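You operate a simulated robot arm through the tools that you are given. There is no shell and no other tool. Be economical: measure what you need, move in short steps, check, and stop when the job is done.

You run a simulated robot arm. Do the job below in one go: nothing can be reset, and whatever is moved stays where it is left.

## Task
Uncover the white bucket and rinse the head's nozzle into it.
Fine: lid on the steel table, head down over the bucket, brake on, nothing spilt.

It is judged by the outcome, as a careful person would: the job done as asked, and still so three seconds after it is handed in. It fails if anything else is knocked over, pushed out of place, dropped, spilled or broken. Lids that push on must go on centred and level and be pressed home; caps that screw on are set level and turned clockwise until they are tight.

## Robot
A 7-joint arm with a two-finger parallel gripper on a trunk, on a base that drives. Base frame: it is fixed to the floor where the robot stands at the start and does not move with it; the origin is under the middle of the robot, x ahead of it, y to its left, z up; the surface under the hand at the start is at about z = 0.8. Lengths are in m, angles in degrees, forces in N, time in s.
With the tool pointing down near the work surface it reaches from about 0.34 to 0.76 m from the robot's upright axis, wherever it stands. Its first joint turns from -115.0 to 115.0 degrees. Places, roughly: black lift lever [1.2, 0, 1.2]; steel table [0.5, 0.9, 0.8]; yellow brake lever [1.2, -0.4, 1.4]. Payload 3.91 kg.
The tool frame sits at the grasp point between the pads (the TCP): z along the fingers, y along the line on which they close. The tips reach 0.03 m beyond it. The gripper opens to 0.11 m. The fingers are 0.02 m wide and 0.01 m thick; the gripper's body (0.048 by 0.112 m) begins 0.055 m behind the TCP.
Orientation is told as [roll, pitch, yaw] about the base's x, y, z axes, in that order, counted from this pose: with the fingers straight down and closing along the base's y, the tool's x points along the base's -x, its y along +y and its z along -z.

## Interface
- The arm moves only by the tool servo_tool. Its arguments are lists of equal length, an entry for each row: "delta_pos": the shift along the base's x, y, z in m, a list of three; "dr": the turn, a rotation vector about the base's x, y, z in degrees, a list of three; "claw": the opening, from 0 (shut) to 1 (fully open). In form: {"delta_pos": [[x, y, z], ...], "dr": [[rx, ry, rz], ...], "claw": [claw, ...]}. A call has 1 to 10 rows; each row shifts and turns the commanded pose from where the row before left it. A row lasts 0.2 s, in which the tool goes at most 0.05 m and 8.6 degrees; a call with a longer step from one row to the next is refused whole, and so is a gripper value outside its range. A pose out of reach is approached as far as the arm can. The call stops where the force on the tool passes 90 N (or 10 N more than at its start, if that is more) or the arm is blocked; 0.2 s more then pass. Each finger travels about 0.108 m/s and halts on what it meets, pressing with about 33 N; the grip force reading is that of the motor and also rises with nothing between the fingers. The clock runs only during rows and for 0.2 s after the last one: add rows that do not move to give the fingers time. The reply holds the time, the measured pose of the TCP, the force on the tool along the base axes, the opening and the grip force, in the units named above and with some noise, with the torque about the TCP (base axes, N m) and any sound that the robot's microphone picked up.
- Cameras (640 x 400 px; columns grow to the right, rows downward): "scene" is now at [0.0143, 0.164, 1.4788]; the picture's right is [0.14, -0.99, 0.00], its down [-0.79, -0.11, -0.61] and it looks along [0.60, 0.08, -0.80] (base axes); focal length 264 px, centre (320, 200). "wrist" rides on the gripper at [0.072, 0.017, -0.103] in the tool frame; the picture's right is [-0.23, 0.97, 0.00], its down [-0.76, -0.18, -0.62] and it looks along [-0.61, -0.14, 0.78] (tool axes); focal length 222 px, centre (320, 200). There is no depth. A picture from a camera that has moved, and an enlarged one, comes with that camera's place and axes in the base frame and with its lens.
- capture(camera): a new picture of that camera. It takes no simulated time.
- lift_body(by): slides the trunk up (or, below 0, down) by that many m; the arm and the scene camera ride with it, the base frame stays. It gives what a move gives, with no picture.
- base_move(legs): drives the robot by 1 to 6 legs, each [ahead, turn to the left] in m and degrees, along the robot's own axes; the way and the turn of a leg run together, so that a leg with both is an arc; at most 1.5 m and 180 degrees a leg. The arm and the cameras ride along, it lands a little off, and it stops where it bumps. It gives what a move gives.
- turn_head(pan, tilt): turns the head with the scene camera to pan (to the left, within 155 degrees either way) and tilt (down, from -29 to 69), counted from straight ahead of the robot. It gives what a move gives.
- enlarge(camera, box): a new picture of the part [left, top, right, bottom] of that camera's present view, enlarged. It takes no simulated time.
- hand_in(): hands the job in; it is judged then, once.

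Go step by step. Nothing tells you exact positions but the pictures and the camera data: compare them with the known pose of the tool, close in by small moves and look again before you grip or let go. The budget is 120 turns and 82 pictures, counting those below and the enlarged ones. Unless the task says otherwise, let go and move clear before handing in, and close with one line.

The tools are called after "Request:" as name(argument=value, ...) on one line, values as JSON. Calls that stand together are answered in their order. servo_tool: Moves the arm, as the interface text tells. Its arguments: {"type":"object","properties":{"delta_pos":{"type":"array"},"dr":{"type":"array"},"claw":{"type":"array"}},"required":["delta_pos","dr","claw"]} The other tools are called the same way: lift_body (by) slides the trunk up or down; base_move (legs) drives the base; turn_head (pan, tilt) turns the head that bears the scene camera; capture (camera) takes a picture; enlarge (camera, box) takes an enlarged picture of a part of a camera's view; hand_in () hands the job in.

At the start:

```text
t: 0.0
tool_pos: [0.3857, 0.2692, 1.0271]
ee_rot: [0.1, 0.0, 0.1]
ft_force: [-1.1, 0.3, 0.5]
torque: [0.0, 0.01, 0.03]
opening: 0.11
grasp_force: 0.1
trunk travel left (down, up): [-0.6, 0.39]
robot x, y, heading: [0.0027, -0.0017, 0.1]
head pan, tilt: [7.9, 52.7]
```

scene: 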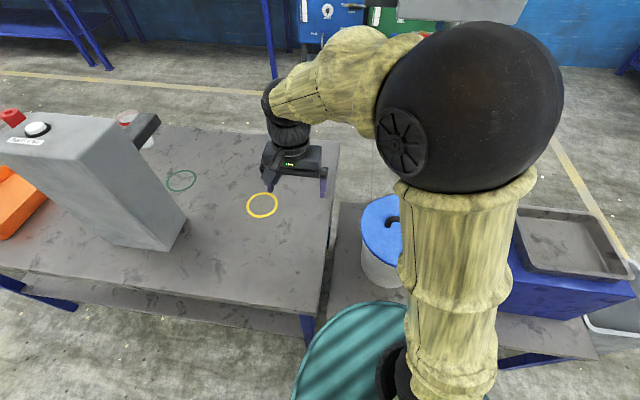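
wrist: 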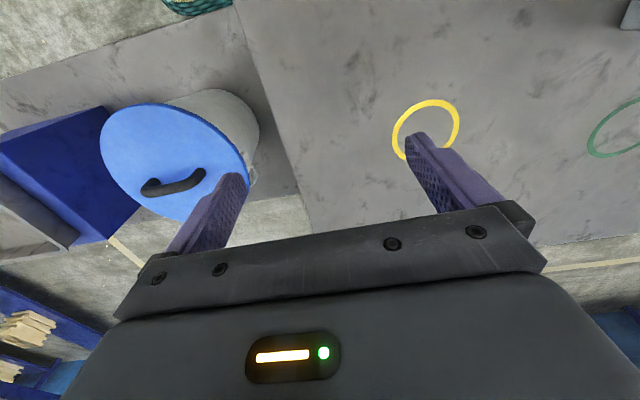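

I see the steel table on the left, and the white bucket with a blue, handled lid ahead and to the right. I'll look around for the head and the levers.

Request:
turn_head(pan=-10, tilt=10)

Request:
capture(camera="scene")

Request:
turn_head(pan=-10, tilt=45)

Request:
capture(camera="scene")

```text
t: 1.1
tool_pos: [0.3871, 0.2706, 1.0295]
ee_rot: [0.0, 0.0, 0.0]
ft_force: [0.2, -0.4, -0.3]
torque: [0.01, 0.0, 0.01]
opening: 0.1101
grasp_force: 0.2
trunk travel left (down, up): [-0.6, 0.39]
robot x, y, heading: [-0.0006, -0.0015, -0.2]
head pan, tilt: [-10.0, 10.0]
```

```text
79 pictures are left
camera scene: at [0.0322, 0.1376, 1.5442], right [-0.17, -0.98, 0.0], down [-0.17, 0.03, -0.98], along [0.97, -0.17, -0.17], focal length 264 px, centre (320, 200)
```

scene: 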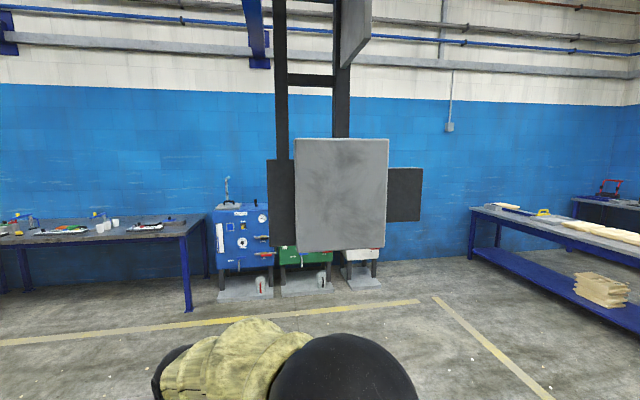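

```text
t: 2.1
tool_pos: [0.3858, 0.2691, 1.0288]
ee_rot: [0.0, 0.0, 0.0]
ft_force: [-0.1, 0.1, 0.1]
torque: [0.02, 0.04, -0.01]
opening: 0.1099
grasp_force: 0.1
trunk travel left (down, up): [-0.6, 0.39]
robot x, y, heading: [-0.0014, 0.0005, -0.1]
head pan, tilt: [-10.0, 45.0]
```

```text
78 pictures are left
camera scene: at [0.0207, 0.1396, 1.4893], right [-0.17, -0.98, 0.0], down [-0.7, 0.12, -0.71], along [0.7, -0.12, -0.71], focal length 264 px, centre (320, 200)
```

scene: 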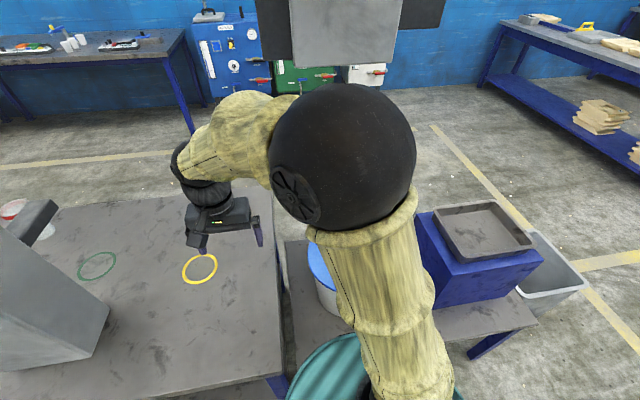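

A grey head hangs on a gantry ahead. I'll enlarge that view to find the levers.

Request:
turn_head(pan=-6, tilt=5)

Request:
enlarge(camera="scene", box=[220, 0, 480, 240])

Request:
turn_head(pan=0, tilt=-20)

Request:
capture(camera="scene")

Request:
turn_head(pan=70, tilt=35)

Request:
capture(camera="scene")

```text
t: 3.2
tool_pos: [0.3871, 0.2691, 1.0298]
ee_rot: [0.0, 0.0, -0.1]
ft_force: [-0.5, 0.6, 0.2]
torque: [-0.02, -0.01, 0.03]
opening: 0.11
grasp_force: 0.1
trunk travel left (down, up): [-0.6, 0.39]
robot x, y, heading: [0.0013, 0.0032, 0.1]
head pan, tilt: [-6.0, 5.0]
```

```text
1.67 times, centred on (350, 120) of scene
camera zoom: at [0.032, 0.1441, 1.5522], right [-0.1, -0.99, 0.0], down [-0.09, 0.01, -1.0], along [0.99, -0.1, -0.09], focal length 441 px, centre (270, 333)
```

zoom: 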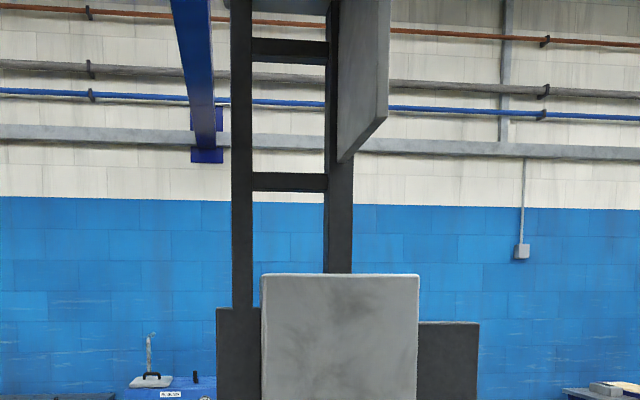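

```text
t: 4.1
tool_pos: [0.3866, 0.2697, 1.0286]
ee_rot: [0.1, 0.0, 0.0]
ft_force: [-0.5, 0.1, -0.2]
torque: [-0.01, 0.05, 0.02]
opening: 0.11
grasp_force: 0.1
trunk travel left (down, up): [-0.6, 0.39]
robot x, y, heading: [0.0019, -0.0043, 0.0]
head pan, tilt: [0.0, -20.0]
```

```text
76 pictures are left
camera scene: at [0.0167, 0.1537, 1.5895], right [0.0, -1.0, 0.0], down [0.34, 0.0, -0.94], along [0.94, 0.0, 0.34], focal length 264 px, centre (320, 200)
```

scene: 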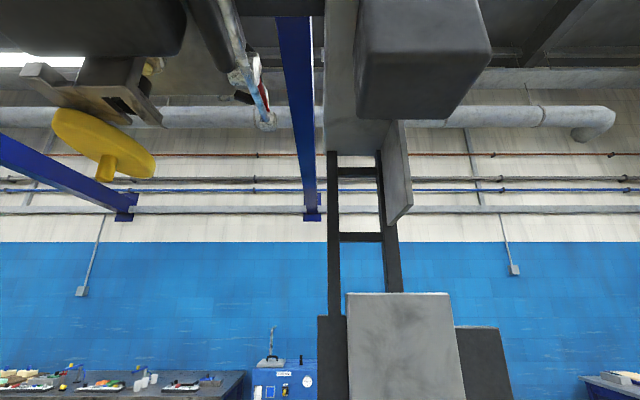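

```text
t: 5.5
tool_pos: [0.3874, 0.2701, 1.0287]
ee_rot: [0.0, -0.1, 0.0]
ft_force: [0.1, -0.7, 0.7]
torque: [0.0, 0.01, 0.01]
opening: 0.1102
grasp_force: 0.1
trunk travel left (down, up): [-0.6, 0.39]
robot x, y, heading: [0.0016, -0.0014, -0.1]
head pan, tilt: [70.0, 35.0]
```

```text
75 pictures are left
camera scene: at [-0.0292, 0.2365, 1.5041], right [0.94, -0.34, 0.0], down [-0.2, -0.54, -0.82], along [0.28, 0.77, -0.57], focal length 264 px, centre (320, 200)
```

scene: 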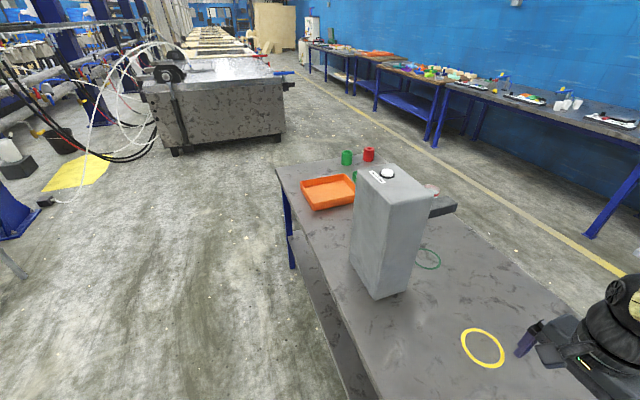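

I need to inspect the grey dispenser-like box, the gantry and what's overhead.

Request:
enlarge(camera="scene", box=[270, 130, 470, 310])

Request:
turn_head(pan=-25, tilt=-5)

Request:
capture(camera="scene")

Request:
turn_head(pan=-60, tilt=50)

Request:
capture(camera="scene")

```text
2.22 times, centred on (370, 220) of scene
camera zoom: at [-0.0292, 0.2365, 1.5041], right [0.94, -0.34, 0.0], down [-0.2, -0.54, -0.82], along [0.28, 0.77, -0.57], focal length 588 px, centre (209, 156)
```

zoom: 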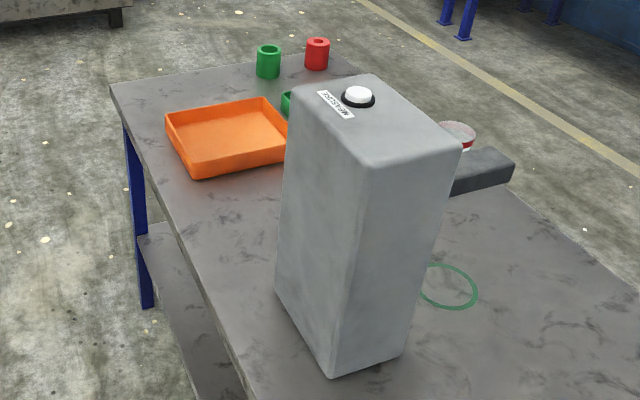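

```text
t: 7.2
tool_pos: [0.3873, 0.2694, 1.0294]
ee_rot: [0.0, 0.0, 0.0]
ft_force: [-0.2, -0.2, 0.3]
torque: [0.0, 0.02, 0.0]
opening: 0.1102
grasp_force: 0.1
trunk travel left (down, up): [-0.6, 0.39]
robot x, y, heading: [-0.0006, -0.0005, 0.1]
head pan, tilt: [-25.0, -5.0]
```

```text
73 pictures are left
camera scene: at [0.0199, 0.1168, 1.568], right [-0.42, -0.91, 0.0], down [0.08, -0.04, -1.0], along [0.9, -0.42, 0.09], focal length 264 px, centre (320, 200)
```

scene: 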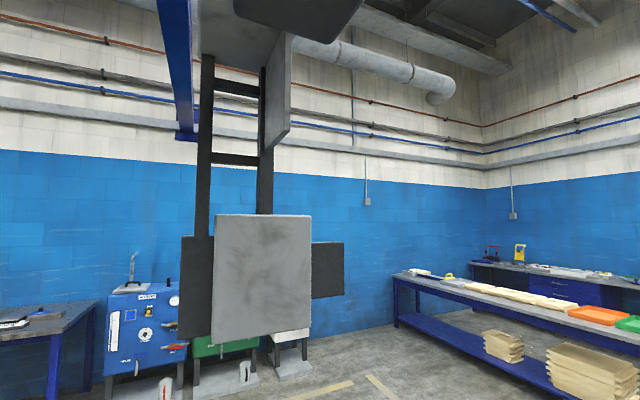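

```text
t: 8.4
tool_pos: [0.3865, 0.2688, 1.0289]
ee_rot: [0.0, -0.1, 0.0]
ft_force: [0.4, -0.6, -0.2]
torque: [0.01, 0.0, 0.01]
opening: 0.1099
grasp_force: 0.0
trunk travel left (down, up): [-0.6, 0.39]
robot x, y, heading: [0.0015, -0.0012, -0.3]
head pan, tilt: [-60.0, 50.0]
```

```text
72 pictures are left
camera scene: at [-0.0208, 0.087, 1.4824], right [-0.87, -0.5, 0.0], down [-0.38, 0.66, -0.64], along [0.32, -0.56, -0.77], focal length 264 px, centre (320, 200)
```

scene: 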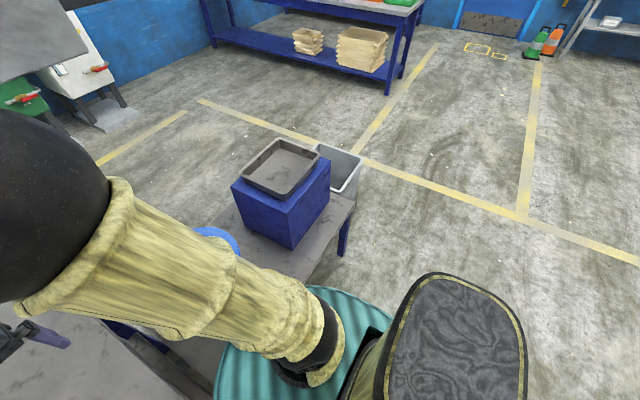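

The lid handle runs along y at about (0.44, 0.045, 0.87). I'll bring the tool above it, turn the fingers to close along x, and look.

Request:
servo_tool(delta_pos=[[0.01, -0.045, 0.01], [0.01, -0.045, 0], [0.01, -0.045, 0], [0.01, -0.045, 0], [0.01, -0.04, 0], [0, 0, 0], [0, 0, 0], [0, 0, 0], [0, 0, 0], [0, 0, 0]], dr=[[0, 0, 8.5], [0, 0, 8.5], [0, 0, 8.5], [0, 0, 8.5], [0, 0, 8.5], [0, 0, 8.5], [0, 0, 8.5], [0, 0, 8.5], [0, 0, 8.5], [0, 0, 8.5]], claw=[1, 1, 1, 1, 1, 1, 1, 1, 1, 1])

Request:
servo_tool(delta_pos=[[0, 0, 0], [0, 0, 0]], dr=[[0, 0, 5], [0, 0, 0]], claw=[1, 1])

Request:
capture(camera="wrist")

Request:
turn_head(pan=0, tilt=60)

Request:
capture(camera="scene")

```text
t: 10.6
tool_pos: [0.4373, 0.0496, 1.039]
ee_rot: [0.0, 0.0, 85.1]
ft_force: [0.0, 0.3, -0.6]
torque: [-0.03, 0.0, -0.04]
opening: 0.1101
grasp_force: 0.2
trunk travel left (down, up): [-0.6, 0.39]
robot x, y, heading: [-0.0016, -0.0014, -0.2]
head pan, tilt: [-60.0, 50.0]
```

```text
t: 11.2
tool_pos: [0.4366, 0.05, 1.039]
ee_rot: [0.0, 0.1, 90.1]
ft_force: [-1.0, 0.2, -0.4]
torque: [0.0, -0.02, -0.02]
opening: 0.1102
grasp_force: 0.1
trunk travel left (down, up): [-0.6, 0.39]
robot x, y, heading: [0.0017, -0.0011, 0.0]
head pan, tilt: [-60.0, 50.0]
```

```text
71 pictures are left
camera wrist: at [0.4192, -0.0232, 1.1408], right [-0.97, 0.23, 0.0], down [0.18, 0.76, 0.62], along [0.14, 0.61, -0.78], focal length 222 px, centre (320, 200)
```

wrist: 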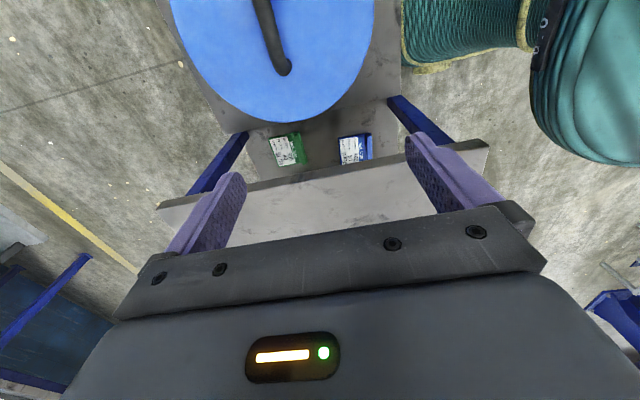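

```text
t: 12.5
tool_pos: [0.437, 0.049, 1.0389]
ee_rot: [0.1, 0.0, 90.1]
ft_force: [-0.2, -0.1, -0.2]
torque: [0.01, 0.0, 0.0]
opening: 0.11
grasp_force: 0.1
trunk travel left (down, up): [-0.6, 0.39]
robot x, y, heading: [0.0046, -0.0014, -0.0]
head pan, tilt: [0.0, 60.0]
```

```text
70 pictures are left
camera scene: at [0.0073, 0.1536, 1.4698], right [0.0, -1.0, 0.0], down [-0.87, 0.0, -0.5], along [0.5, 0.0, -0.87], focal length 264 px, centre (320, 200)
```

scene: 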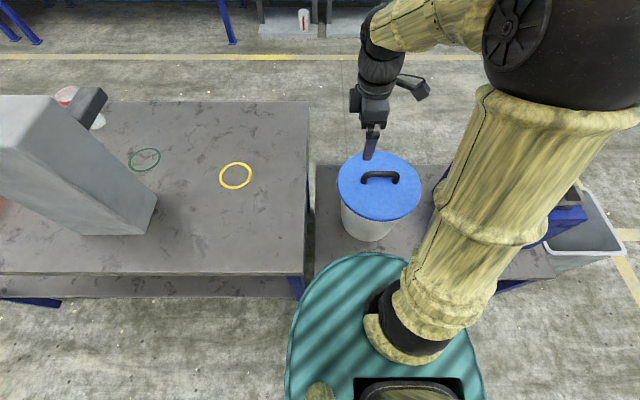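

Triangulated again, the handle centre is near (0.48, -0.036, 0.78). I'll move over it, drop partway and look again.

Request:
servo_tool(delta_pos=[[0.02, -0.043, 0], [0.02, -0.043, 0], [0, 0, -0.045], [0, 0, -0.045], [0, 0, 0]], dr=[[0, 0, 0], [0, 0, 0], [0, 0, 0], [0, 0, 0], [0, 0, 0]], claw=[1, 1, 1, 1, 1])

Request:
capture(camera="wrist")

Request:
enlarge(camera="scene", box=[300, 90, 460, 290])

```text
t: 13.7
tool_pos: [0.4769, -0.0375, 0.9476]
ee_rot: [-0.1, 0.1, 90.0]
ft_force: [-0.7, 0.4, 0.3]
torque: [-0.03, 0.03, -0.01]
opening: 0.1098
grasp_force: 0.0
trunk travel left (down, up): [-0.6, 0.39]
robot x, y, heading: [-0.0024, -0.003, 0.2]
head pan, tilt: [0.0, 60.0]
```

```text
69 pictures are left
camera wrist: at [0.4596, -0.1096, 1.0508], right [-0.97, 0.23, 0.0], down [0.18, 0.76, 0.62], along [0.14, 0.61, -0.78], focal length 222 px, centre (320, 200)
```

wrist: 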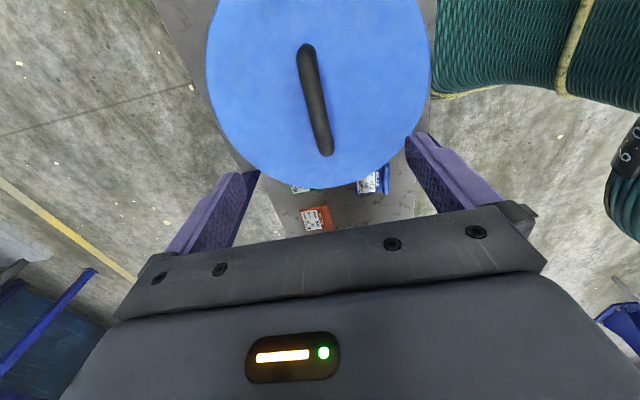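

```text
2.00 times, centred on (380, 190) of scene
camera zoom: at [0.0073, 0.1536, 1.4698], right [0.0, -1.0, 0.0], down [-0.87, 0.0, -0.5], along [0.5, 0.0, -0.87], focal length 529 px, centre (200, 220)
```

zoom: 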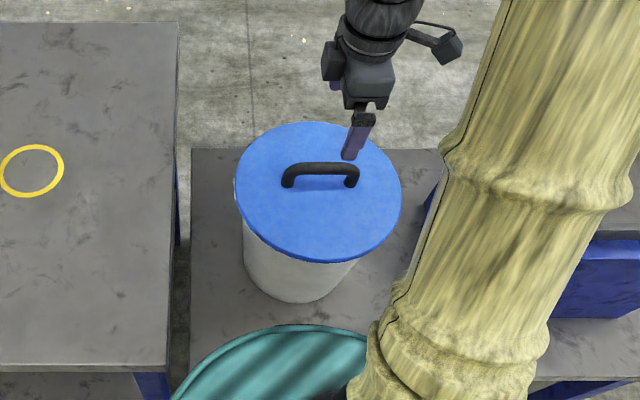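

The handle is centred between the fingers, with its top at about z = 0.78. I'll lower to TCP 0.80 and check.

Request:
servo_tool(delta_pos=[[0.002, 0.001, -0.05], [0.001, 0.001, -0.05], [0, 0, -0.04], [0, 0, 0]], dr=[[0, 0, 0], [0, 0, 0], [0, 0, 0], [0, 0, 0]], claw=[1, 1, 1, 1])

Request:
capture(camera="wrist")

Request:
enlarge(camera="scene", box=[300, 90, 460, 290])

```text
t: 14.7
tool_pos: [0.4781, -0.0352, 0.8107]
ee_rot: [0.1, 0.0, 90.0]
ft_force: [-0.2, 0.3, 0.0]
torque: [0.0, 0.0, 0.0]
opening: 0.1098
grasp_force: 0.0
trunk travel left (down, up): [-0.6, 0.39]
robot x, y, heading: [-0.0024, 0.0019, -0.1]
head pan, tilt: [0.0, 60.0]
```

```text
67 pictures are left
camera wrist: at [0.4615, -0.1076, 0.9115], right [-0.97, 0.23, 0.0], down [0.18, 0.76, 0.62], along [0.14, 0.61, -0.78], focal length 222 px, centre (320, 200)
```

wrist: 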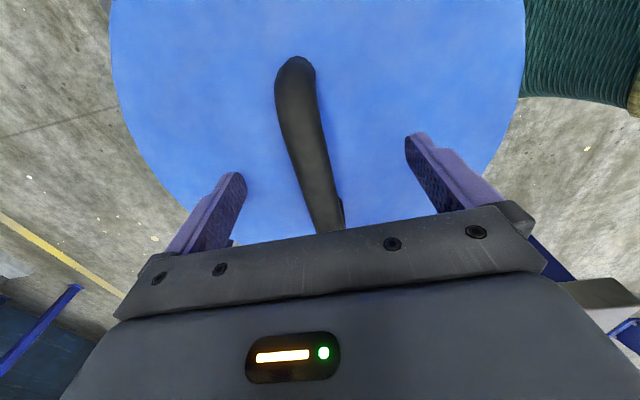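

```text
2.00 times, centred on (380, 190) of scene
camera zoom: at [0.0074, 0.1536, 1.4698], right [0.0, -1.0, 0.0], down [-0.87, 0.0, -0.5], along [0.5, 0.0, -0.87], focal length 529 px, centre (200, 220)
```

zoom: 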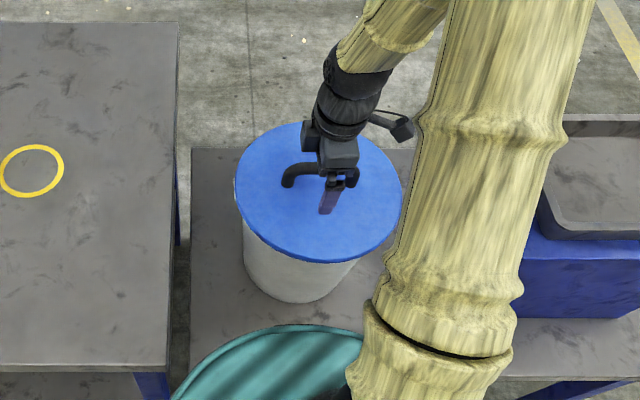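

The fingers straddle the handle, a little toward its -y end. I'll shift +y slightly, lower and grip.

Request:
servo_tool(delta_pos=[[0, 0.012, -0.01], [0, 0, -0.015], [0, 0, -0.005], [0, 0, 0], [0, 0, 0], [0, 0, 0], [0, 0, 0], [0, 0, 0]], dr=[[0, 0, 0], [0, 0, 0], [0, 0, 0], [0, 0, 0], [0, 0, 0], [0, 0, 0], [0, 0, 0], [0, 0, 0]], claw=[1, 1, 1, 0.6, 0, 0, 0, 0])

Request:
capture(camera="wrist")

```text
t: 15.4
tool_pos: [0.4795, -0.022, 0.7938]
ee_rot: [-0.7, 0.4, 89.9]
ft_force: [-12.3, 2.5, 63.1]
torque: [0.16, 4.02, -0.22]
opening: 0.11
grasp_force: 0.0
trunk travel left (down, up): [-0.6, 0.39]
robot x, y, heading: [0.002, 0.0028, 0.3]
head pan, tilt: [0.0, 60.0]
stopped in row 3: the force on the tool passed its limit at 104 N (the readings are from after the stop); the commanded pose is now the measured one
```

```text
65 pictures are left
camera wrist: at [0.4598, -0.095, 0.8961], right [-0.97, 0.23, -0.01], down [0.17, 0.76, 0.62], along [0.15, 0.6, -0.78], focal length 222 px, centre (320, 200)
```

wrist: 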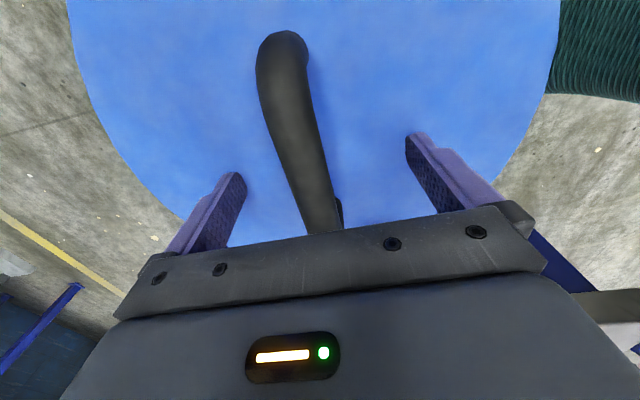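

The tips touched the lid at z = 0.764. I'll raise 4 mm and close on the handle.

Request:
servo_tool(delta_pos=[[0, 0, 0.004], [0, 0, 0], [0, 0, 0], [0, 0, 0], [0, 0, 0], [0, 0, 0]], dr=[[0, 0, 0], [0, 0, 0], [0, 0, 0], [0, 0, 0], [0, 0, 0], [0, 0, 0]], claw=[1, 0.7, 0.4, 0, 0, 0])

Request:
capture(camera="wrist")

```text
t: 16.8
tool_pos: [0.4843, -0.0222, 0.7938]
ee_rot: [-0.9, 0.1, 90.1]
ft_force: [11.7, 0.4, 31.8]
torque: [0.24, 0.0, -0.12]
opening: 0.0192
grasp_force: 33.2
trunk travel left (down, up): [-0.6, 0.39]
robot x, y, heading: [-0.0023, 0.0018, 0.1]
head pan, tilt: [0.0, 60.0]
```

```text
64 pictures are left
camera wrist: at [0.4654, -0.0953, 0.8957], right [-0.97, 0.23, -0.02], down [0.17, 0.76, 0.62], along [0.16, 0.61, -0.78], focal length 222 px, centre (320, 200)
```

wrist: 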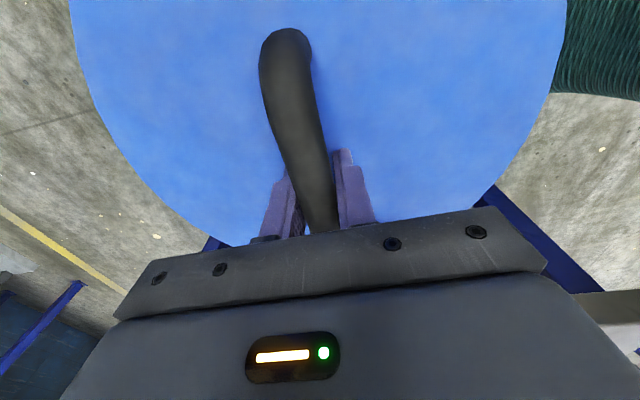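

The handle is gripped. I'll lift straight up slowly.

Request:
servo_tool(delta_pos=[[-0.004, 0, 0.005], [0, 0, 0.01], [0, 0, 0.015], [0, 0, 0.02], [0, 0, 0.02], [0, 0, 0]], dr=[[0.9, 0, 0], [0, 0, 0], [0, 0, 0], [0, 0, 0], [0, 0, 0], [0, 0, 0]], claw=[0, 0, 0, 0, 0, 0])

Request:
capture(camera="scene")

```text
t: 18.2
tool_pos: [0.4783, -0.0241, 0.8624]
ee_rot: [-0.4, -0.7, 90.1]
ft_force: [-0.6, -0.7, -1.7]
torque: [0.0, 0.02, 0.02]
opening: 0.0195
grasp_force: 32.6
trunk travel left (down, up): [-0.6, 0.39]
robot x, y, heading: [-0.002, 0.0009, 0.2]
head pan, tilt: [0.0, 60.0]
```

```text
63 pictures are left
camera scene: at [0.0074, 0.1536, 1.4698], right [0.0, -1.0, 0.0], down [-0.87, 0.0, -0.5], along [0.5, 0.0, -0.87], focal length 264 px, centre (320, 200)
```

scene: 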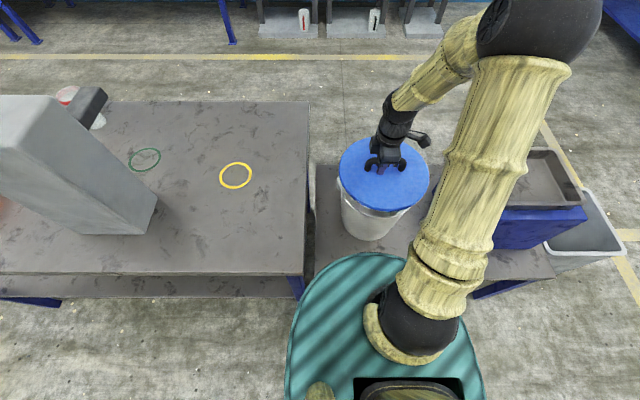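

The lid came off. I'll raise it further, then carry it level over the steel table.

Request:
servo_tool(delta_pos=[[0, 0, 0.04], [0, 0, 0.04], [-0.005, 0.02, 0], [-0.01, 0.045, 0], [-0.01, 0.045, 0], [-0.01, 0.045, 0], [-0.01, 0.045, 0], [-0.01, 0.045, 0], [-0.01, 0.045, 0], [-0.01, 0.045, 0]], dr=[[0, 0, 0], [0, 0, 0], [0, 0, 0], [0, 0, 0], [0, 0, 0], [0, 0, 0], [0, 0, 0], [0, 0, 0], [0, 0, 0], [0, 0, 0]], claw=[0, 0, 0, 0, 0, 0, 0, 0, 0, 0])

Request:
servo_tool(delta_pos=[[-0.01, 0.045, 0], [-0.005, 0.03, 0], [-0.005, 0.02, 0], [0, 0, 0], [0, 0, 0]], dr=[[0, 0, 0], [0, 0, 0], [0, 0, 0], [0, 0, 0], [0, 0, 0]], claw=[0, 0, 0, 0, 0])

Request:
capture(camera="scene")

```text
t: 20.4
tool_pos: [0.4033, 0.3125, 0.9415]
ee_rot: [-0.5, -0.7, 89.9]
ft_force: [0.2, 0.5, -2.9]
torque: [0.02, 0.02, -0.01]
opening: 0.0192
grasp_force: 32.8
trunk travel left (down, up): [-0.6, 0.39]
robot x, y, heading: [-0.0015, 0.0009, -0.1]
head pan, tilt: [0.0, 60.0]
```

```text
t: 21.6
tool_pos: [0.3838, 0.4062, 0.9413]
ee_rot: [-0.4, -0.7, 90.1]
ft_force: [0.2, 0.0, -1.7]
torque: [0.03, -0.01, -0.01]
opening: 0.019
grasp_force: 32.4
trunk travel left (down, up): [-0.6, 0.39]
robot x, y, heading: [0.0027, 0.0024, 0.0]
head pan, tilt: [0.0, 60.0]
```

```text
62 pictures are left
camera scene: at [0.0074, 0.1538, 1.4698], right [0.0, -1.0, 0.0], down [-0.87, 0.0, -0.5], along [0.5, 0.0, -0.87], focal length 264 px, centre (320, 200)
```

scene: 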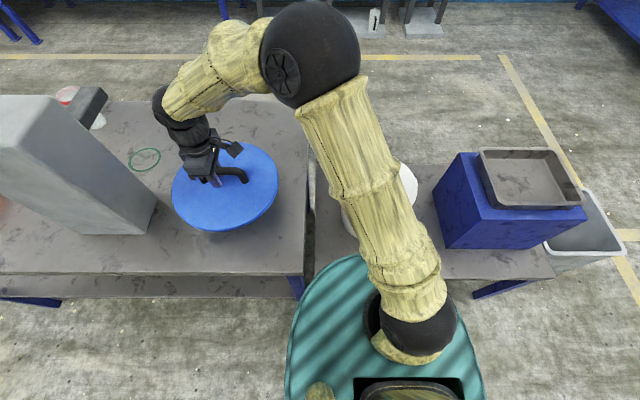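

The spot is clear of the dispenser and well inside the table edges. I'll lower gently until contact.

Request:
servo_tool(delta_pos=[[0, 0, -0.04], [0, 0, -0.03], [0, 0, -0.01], [0, 0, -0.005], [0, 0, -0.005], [0, 0, 0]], dr=[[0, 0, 0], [0, 0, 0], [0, 0, 0], [0, 0, 0], [0, 0, 0], [0, 0, 0]], claw=[0, 0, 0, 0, 0, 0])

Request:
capture(camera="scene")

```text
t: 23.0
tool_pos: [0.3845, 0.4069, 0.8551]
ee_rot: [-0.8, -1.0, 90.0]
ft_force: [4.0, 2.9, 23.3]
torque: [-1.12, 0.4, 0.1]
opening: 0.0191
grasp_force: 33.1
trunk travel left (down, up): [-0.6, 0.39]
robot x, y, heading: [0.0007, 0.0004, 0.3]
head pan, tilt: [0.0, 60.0]
```

```text
61 pictures are left
camera scene: at [0.0063, 0.1528, 1.4703], right [0.0, -1.0, 0.0], down [-0.87, 0.0, -0.5], along [0.5, 0.0, -0.87], focal length 264 px, centre (320, 200)
```

scene: 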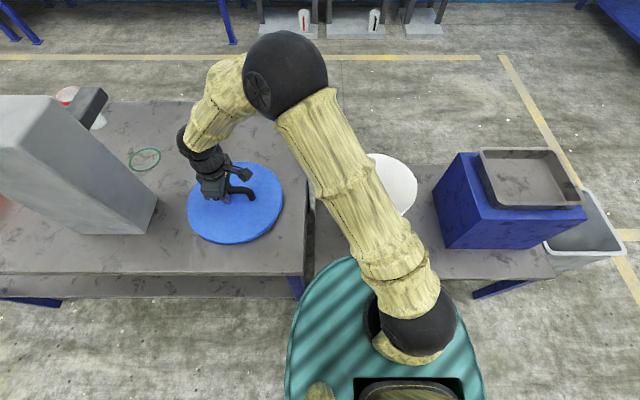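

The lid is resting on the table. I'll open and rise clear.

Request:
servo_tool(delta_pos=[[0, 0, 0], [0, 0, 0], [0, 0, 0], [0, 0, 0], [0, 0, 0.03], [0, 0, 0.05], [0, 0, 0.05], [0, 0, 0]], dr=[[0, 0, 0], [0, 0, 0], [0, 0, 0], [0, 0, 0], [0, 0, 0], [0, 0, 0], [0, 0, 0], [0, 0, 0]], claw=[0.3, 0.6, 0.8, 0.8, 0.8, 0.8, 0.8, 0.8])

Request:
capture(camera="wrist")

Request:
turn_head(pan=0, tilt=45)

Request:
capture(camera="scene")

```text
t: 24.8
tool_pos: [0.3843, 0.4079, 0.9831]
ee_rot: [-0.5, -0.7, 90.0]
ft_force: [0.2, 0.1, -0.2]
torque: [-0.01, -0.01, -0.04]
opening: 0.0883
grasp_force: 0.0
trunk travel left (down, up): [-0.6, 0.39]
robot x, y, heading: [-0.0006, -0.0002, 0.1]
head pan, tilt: [0.0, 60.0]
```

```text
60 pictures are left
camera wrist: at [0.3646, 0.333, 1.0837], right [-0.97, 0.23, -0.01], down [0.17, 0.75, 0.63], along [0.15, 0.62, -0.77], focal length 222 px, centre (320, 200)
```

wrist: 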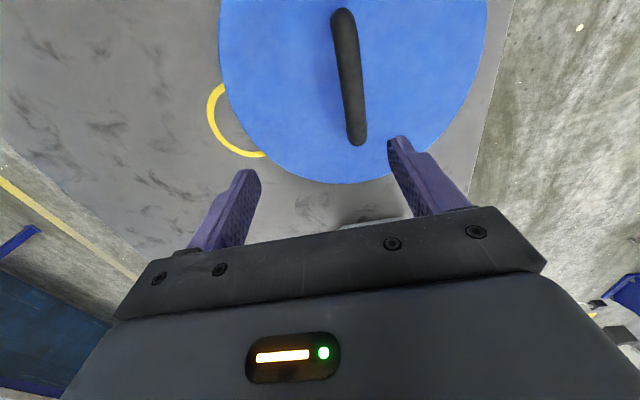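

```text
t: 25.6
tool_pos: [0.3829, 0.4062, 0.9828]
ee_rot: [-0.5, -0.7, 90.1]
ft_force: [-0.4, -0.2, 0.2]
torque: [0.02, -0.02, 0.0]
opening: 0.0882
grasp_force: 0.1
trunk travel left (down, up): [-0.6, 0.39]
robot x, y, heading: [-0.0014, 0.0025, -0.1]
head pan, tilt: [0.0, 45.0]
```

```text
59 pictures are left
camera scene: at [0.0219, 0.1538, 1.4892], right [0.0, -1.0, 0.0], down [-0.71, 0.0, -0.71], along [0.71, 0.0, -0.71], focal length 264 px, centre (320, 200)
```

scene: 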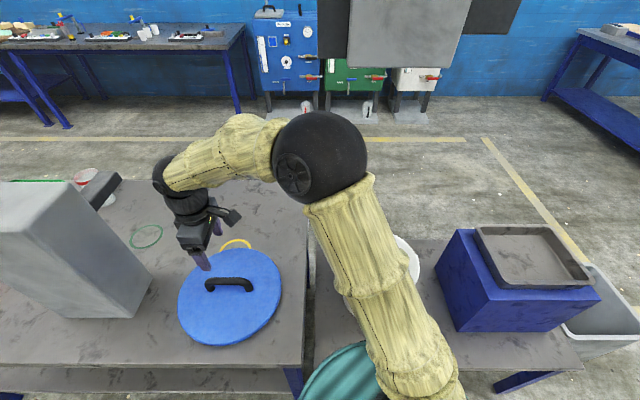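

The lid is placed. Now I'll tuck the arm in high and drive around the right side to see the levers behind the grey plate.

Request:
servo_tool(delta_pos=[[0, 0, 0.05], [0, 0, 0.05], [0, -0.05, 0.02], [0, -0.05, 0], [0, -0.05, 0], [0, -0.05, 0], [0, -0.05, 0], [0, -0.05, 0], [0, -0.05, 0], [0, -0.05, 0]], dr=[[0, 0, 0], [0, 0, 0], [0, 0, -8], [0, 0, -8], [0, 0, -8], [0, 0, -8], [0, 0, -8], [0, 0, -8], [0, 0, -8], [0, 0, -8]], claw=[0, 0, 0, 0, 0, 0, 0, 0, 0, 0])

Request:
base_move(legs=[[-0.25, 0], [0, -90], [1.4, 0], [0, 90], [1.0, 0]])

Request:
turn_head(pan=70, tilt=10)

Request:
capture(camera="scene")

```text
refused: row 3 steps farther than a row can; nothing moved
```

```text
t: 52.1
tool_pos: [1.1392, -0.979, 0.9824]
ee_rot: [-0.4, -0.7, 90.6]
ft_force: [0.0, 0.2, -0.7]
torque: [-0.04, 0.0, 0.02]
opening: 0.0879
grasp_force: 0.0
trunk travel left (down, up): [-0.6, 0.39]
robot x, y, heading: [0.7596, -1.3873, 0.4]
head pan, tilt: [0.0, 45.0]
```

```text
t: 53.5
tool_pos: [1.1392, -0.9789, 0.9817]
ee_rot: [-0.5, -0.7, 90.5]
ft_force: [0.1, -0.4, -0.2]
torque: [0.03, -0.01, -0.03]
opening: 0.0881
grasp_force: 0.1
trunk travel left (down, up): [-0.6, 0.39]
robot x, y, heading: [0.7604, -1.3878, 0.7]
head pan, tilt: [70.0, 10.0]
```

```text
58 pictures are left
camera scene: at [0.7308, -1.1485, 1.5442], right [0.94, -0.33, 0.0], down [-0.06, -0.16, -0.98], along [0.33, 0.93, -0.17], focal length 264 px, centre (320, 200)
```

scene: 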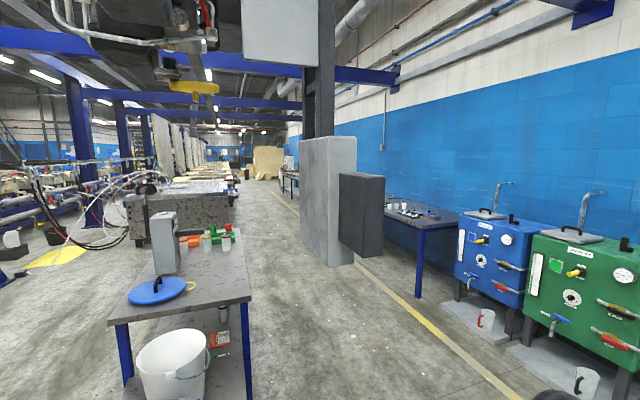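

No harm from the refused row: the drive was clear. The levers aren't visible from here either, so I'll tuck the arm properly and go further around.

Request:
servo_tool(delta_pos=[[0, 0, 0.04], [0, 0, 0.04], [0, -0.045, 0.01], [0, -0.045, 0], [0, -0.045, 0], [0, -0.045, 0], [0, -0.045, 0], [0, -0.045, 0], [0, -0.045, 0], [0, -0.045, 0]], dr=[[0, 0, 0], [0, 0, 0], [0, 0, -8], [0, 0, -8], [0, 0, -8], [0, 0, -8], [0, 0, -8], [0, 0, -8], [0, 0, -8], [0, 0, -8]], claw=[0, 0, 0, 0, 0, 0, 0, 0, 0, 0])

Request:
base_move(legs=[[0.8, 0]])

Request:
turn_head(pan=105, tilt=5)

Request:
capture(camera="scene")

```text
t: 55.7
tool_pos: [1.139, -1.341, 1.0716]
ee_rot: [-0.6, -0.8, 26.5]
ft_force: [0.8, -0.7, 0.4]
torque: [-0.04, 0.0, -0.04]
opening: 0.0
grasp_force: 33.1
trunk travel left (down, up): [-0.6, 0.39]
robot x, y, heading: [0.762, -1.3872, 0.2]
head pan, tilt: [70.0, 10.0]
```

```text
t: 60.7
tool_pos: [1.9405, -1.3261, 1.0711]
ee_rot: [-0.5, -0.8, 27.0]
ft_force: [-0.5, 0.1, 0.2]
torque: [-0.02, 0.01, -0.03]
opening: 0.0002
grasp_force: 33.3
trunk travel left (down, up): [-0.6, 0.39]
robot x, y, heading: [1.5644, -1.3778, 1.1]
head pan, tilt: [70.0, 10.0]
```

```text
t: 61.7
tool_pos: [1.9415, -1.3276, 1.0721]
ee_rot: [-0.4, -0.7, 27.1]
ft_force: [0.2, 0.1, 0.8]
torque: [0.02, -0.02, 0.01]
opening: 0.0001
grasp_force: 32.7
trunk travel left (down, up): [-0.6, 0.39]
robot x, y, heading: [1.5607, -1.3797, 1.1]
head pan, tilt: [105.0, 5.0]
```

```text
57 pictures are left
camera scene: at [1.4747, -1.1382, 1.5523], right [0.96, 0.27, 0.0], down [0.02, -0.08, -1.0], along [-0.27, 0.96, -0.09], focal length 264 px, centre (320, 200)
```

scene: 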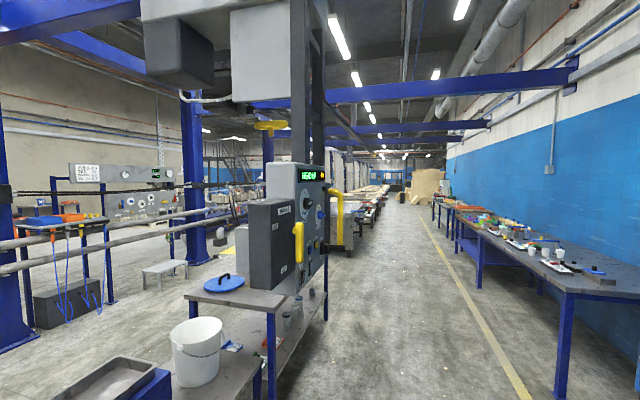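

The control panel faces +x, with a display and yellow levers. I'll drive around to stand in front of it, facing -x.

Request:
base_move(legs=[[0, 71], [1.25, 0], [0, 107]])

Request:
turn_head(pan=0, tilt=5)

Request:
capture(camera="scene")

```text
t: 80.1
tool_pos: [1.5535, -0.2334, 1.0714]
ee_rot: [-0.4, -0.6, -153.8]
ft_force: [-0.4, 0.9, -0.5]
torque: [0.01, 0.0, -0.01]
opening: 0.0001
grasp_force: 32.4
trunk travel left (down, up): [-0.6, 0.39]
robot x, y, heading: [1.9337, -0.185, -179.8]
head pan, tilt: [105.0, 5.0]
```

```text
t: 81.9
tool_pos: [1.5552, -0.2342, 1.0721]
ee_rot: [-0.5, -0.6, -153.9]
ft_force: [-0.2, 0.4, -0.8]
torque: [0.05, 0.0, -0.02]
opening: 0.0
grasp_force: 33.3
trunk travel left (down, up): [-0.6, 0.39]
robot x, y, heading: [1.9319, -0.1878, -179.8]
head pan, tilt: [0.0, 5.0]
```

```text
56 pictures are left
camera scene: at [1.9034, -0.3385, 1.5523], right [0.0, 1.0, 0.0], down [0.09, 0.0, -1.0], along [-1.0, 0.0, -0.09], focal length 264 px, centre (320, 200)
```

scene: 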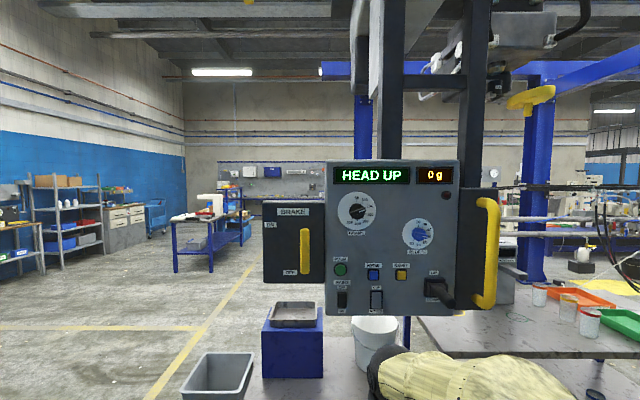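

Now I see the panel. I'll enlarge it to read the labels.

Request:
enlarge(camera="scene", box=[255, 150, 415, 320])

Request:
enlarge(camera="scene", box=[320, 155, 430, 235])

Request:
enlarge(camera="scene", box=[390, 210, 510, 320])

Request:
enlarge(camera="scene", box=[325, 250, 415, 320])

```text
2.35 times, centred on (335, 235) of scene
camera zoom: at [1.9034, -0.3385, 1.5523], right [0.0, 1.0, 0.0], down [0.09, 0.0, -1.0], along [-1.0, 0.0, -0.09], focal length 622 px, centre (285, 118)
```

zoom: 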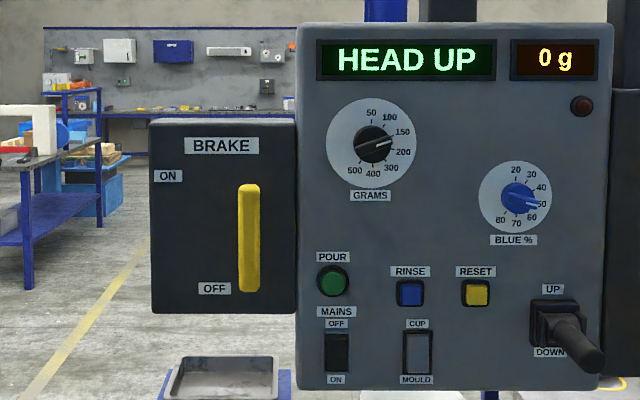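

```text
5.00 times, centred on (375, 195) of scene
camera zoom: at [1.9034, -0.3385, 1.5523], right [0.0, 1.0, 0.0], down [0.09, 0.0, -1.0], along [-1.0, 0.0, -0.09], focal length 1322 px, centre (45, 225)
```

zoom: 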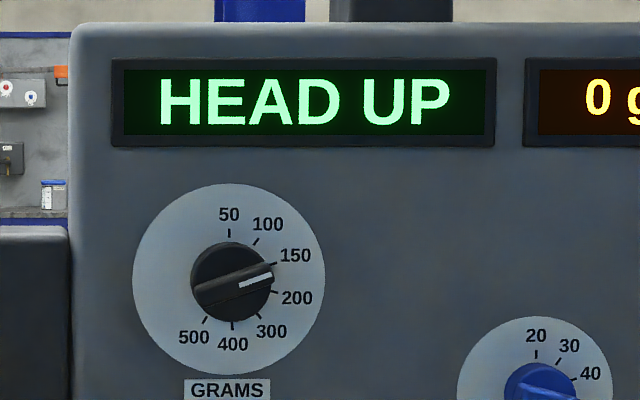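

```text
3.64 times, centred on (450, 265) of scene
camera zoom: at [1.9034, -0.3385, 1.5523], right [0.0, 1.0, 0.0], down [0.09, 0.0, -1.0], along [-1.0, 0.0, -0.09], focal length 962 px, centre (-153, -36)
```

zoom: 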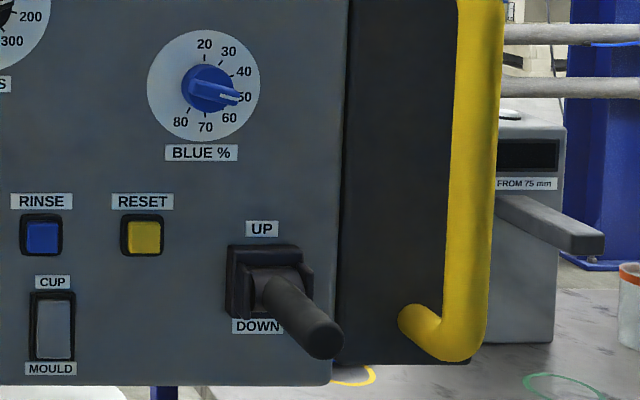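

```text
5.71 times, centred on (370, 285) of scene
camera zoom: at [1.9034, -0.3385, 1.5523], right [0.0, 1.0, 0.0], down [0.09, 0.0, -1.0], along [-1.0, 0.0, -0.09], focal length 1511 px, centre (34, -286)
```

zoom: 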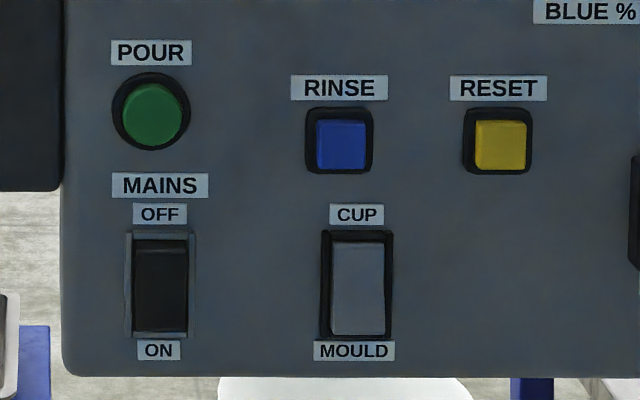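

The panel has a BRAKE lever (now pointing to OFF), RINSE, RESET, an UP/DOWN lever and a yellow push handle. I need to see where the head and nozzle hang relative to the bucket.

Request:
turn_head(pan=0, tilt=-29)

Request:
capture(camera="scene")

Request:
turn_head(pan=0, tilt=35)

Request:
capture(camera="scene")

```text
t: 82.9
tool_pos: [1.5558, -0.2334, 1.072]
ee_rot: [-0.5, -0.7, -153.9]
ft_force: [-1.2, -0.4, 0.1]
torque: [0.03, -0.01, 0.03]
opening: 0.0
grasp_force: 33.3
trunk travel left (down, up): [-0.6, 0.39]
robot x, y, heading: [1.9395, -0.1845, -180.0]
head pan, tilt: [0.0, -28.6]
```

```text
51 pictures are left
camera scene: at [1.9282, -0.3384, 1.6003], right [0.0, 1.0, 0.0], down [-0.48, 0.0, -0.88], along [-0.88, 0.0, 0.48], focal length 264 px, centre (320, 200)
```

scene: 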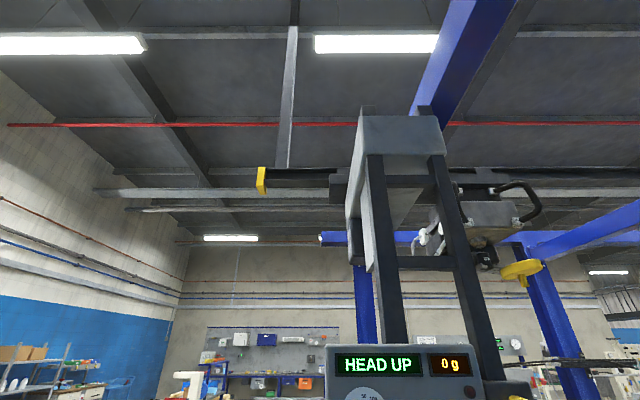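

```text
t: 84.2
tool_pos: [1.5565, -0.2349, 1.0721]
ee_rot: [-0.5, -0.7, -153.9]
ft_force: [-0.3, 0.6, -0.7]
torque: [0.02, 0.0, -0.01]
opening: 0.0002
grasp_force: 32.5
trunk travel left (down, up): [-0.6, 0.39]
robot x, y, heading: [1.937, -0.187, -180.0]
head pan, tilt: [0.0, 35.0]
```

```text
50 pictures are left
camera scene: at [1.9072, -0.3385, 1.5042], right [0.0, 1.0, 0.0], down [0.57, 0.0, -0.82], along [-0.82, 0.0, -0.57], focal length 264 px, centre (320, 200)
```

scene: 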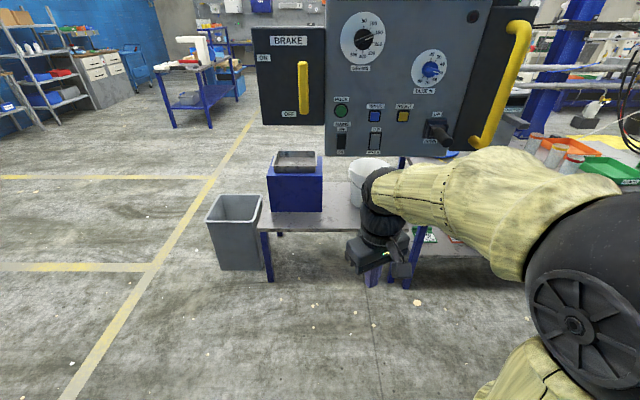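

The carriage seems to run along y on an overhead rail. I'll look closer at the head up to the right of the panel.

Request:
turn_head(pan=-30, tilt=-22)

Request:
enlarge(camera="scene", box=[150, 40, 450, 300])

```text
t: 85.5
tool_pos: [1.5556, -0.2339, 1.0716]
ee_rot: [-0.5, -0.7, -153.9]
ft_force: [0.1, -0.4, -0.7]
torque: [-0.01, 0.0, 0.0]
opening: 0.0002
grasp_force: 33.3
trunk travel left (down, up): [-0.6, 0.39]
robot x, y, heading: [1.9341, -0.1891, -179.9]
head pan, tilt: [-30.0, -22.0]
```

```text
1.54 times, centred on (300, 170) of scene
camera zoom: at [1.931, -0.3014, 1.5921], right [0.5, 0.87, 0.0], down [-0.32, 0.19, -0.93], along [-0.8, 0.46, 0.37], focal length 407 px, centre (351, 246)
```

zoom: 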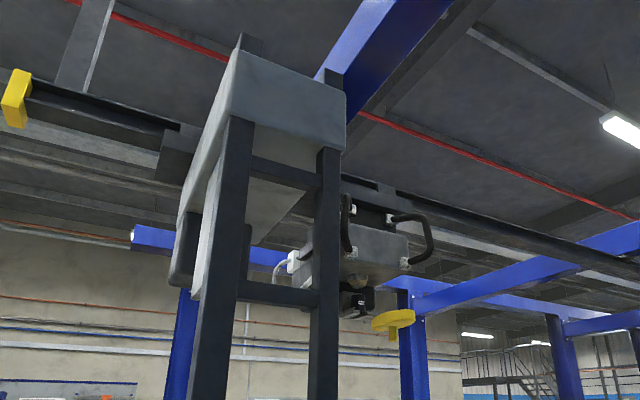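

I'll raise the trunk to look at the head nearly level.

Request:
lift_body(by=0.38)

Request:
turn_head(pan=-35, tilt=-5)

Request:
capture(camera="scene")

```text
t: 89.2
tool_pos: [1.5547, -0.2343, 1.4515]
ee_rot: [-0.5, -0.6, -153.9]
ft_force: [-0.5, 0.2, -0.3]
torque: [-0.01, -0.02, 0.04]
opening: 0.0
grasp_force: 32.9
trunk travel left (down, up): [-0.98, 0.01]
robot x, y, heading: [1.9369, -0.1878, -179.7]
head pan, tilt: [-30.0, -22.0]
```

```text
t: 90.0
tool_pos: [1.5557, -0.2344, 1.451]
ee_rot: [-0.4, -0.7, -153.8]
ft_force: [-0.1, 0.0, 0.2]
torque: [-0.01, 0.0, -0.02]
opening: 0.0002
grasp_force: 33.4
trunk travel left (down, up): [-0.98, 0.01]
robot x, y, heading: [1.9323, -0.1853, -179.9]
head pan, tilt: [-35.0, -5.0]
```

```text
48 pictures are left
camera scene: at [1.9236, -0.2884, 1.9481], right [0.57, 0.82, 0.0], down [-0.07, 0.05, -1.0], along [-0.82, 0.57, 0.09], focal length 264 px, centre (320, 200)
```

scene: 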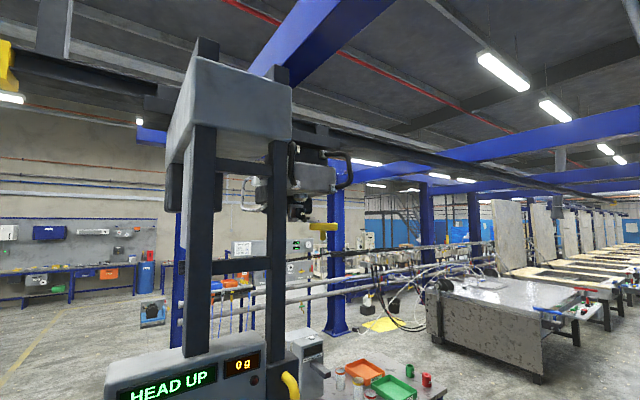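

Request:
enlarge(camera="scene", box=[220, 130, 380, 250])

```text
3.33 times, centred on (300, 190) of scene
camera zoom: at [1.9236, -0.2884, 1.9481], right [0.57, 0.82, 0.0], down [-0.07, 0.05, -1.0], along [-0.82, 0.57, 0.09], focal length 882 px, centre (387, 233)
```

zoom: 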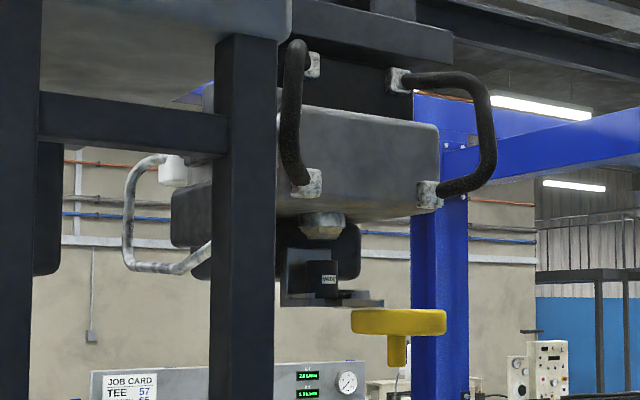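

Request:
enlarge(camera="scene", box=[280, 175, 340, 225])

```text
8.00 times, centred on (310, 200) of scene
camera zoom: at [1.9236, -0.2884, 1.9481], right [0.57, 0.82, 0.0], down [-0.07, 0.05, -1.0], along [-0.82, 0.57, 0.09], focal length 2116 px, centre (400, 200)
```

zoom: 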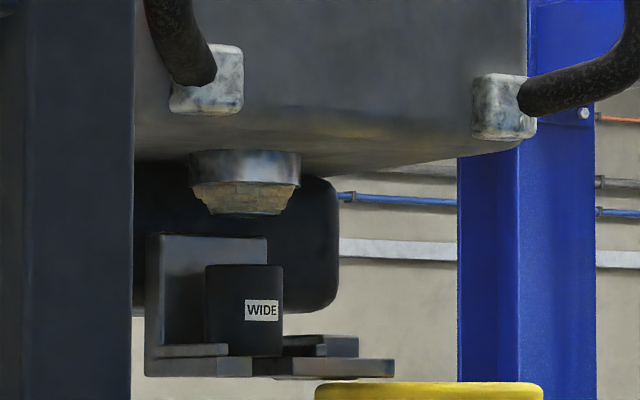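

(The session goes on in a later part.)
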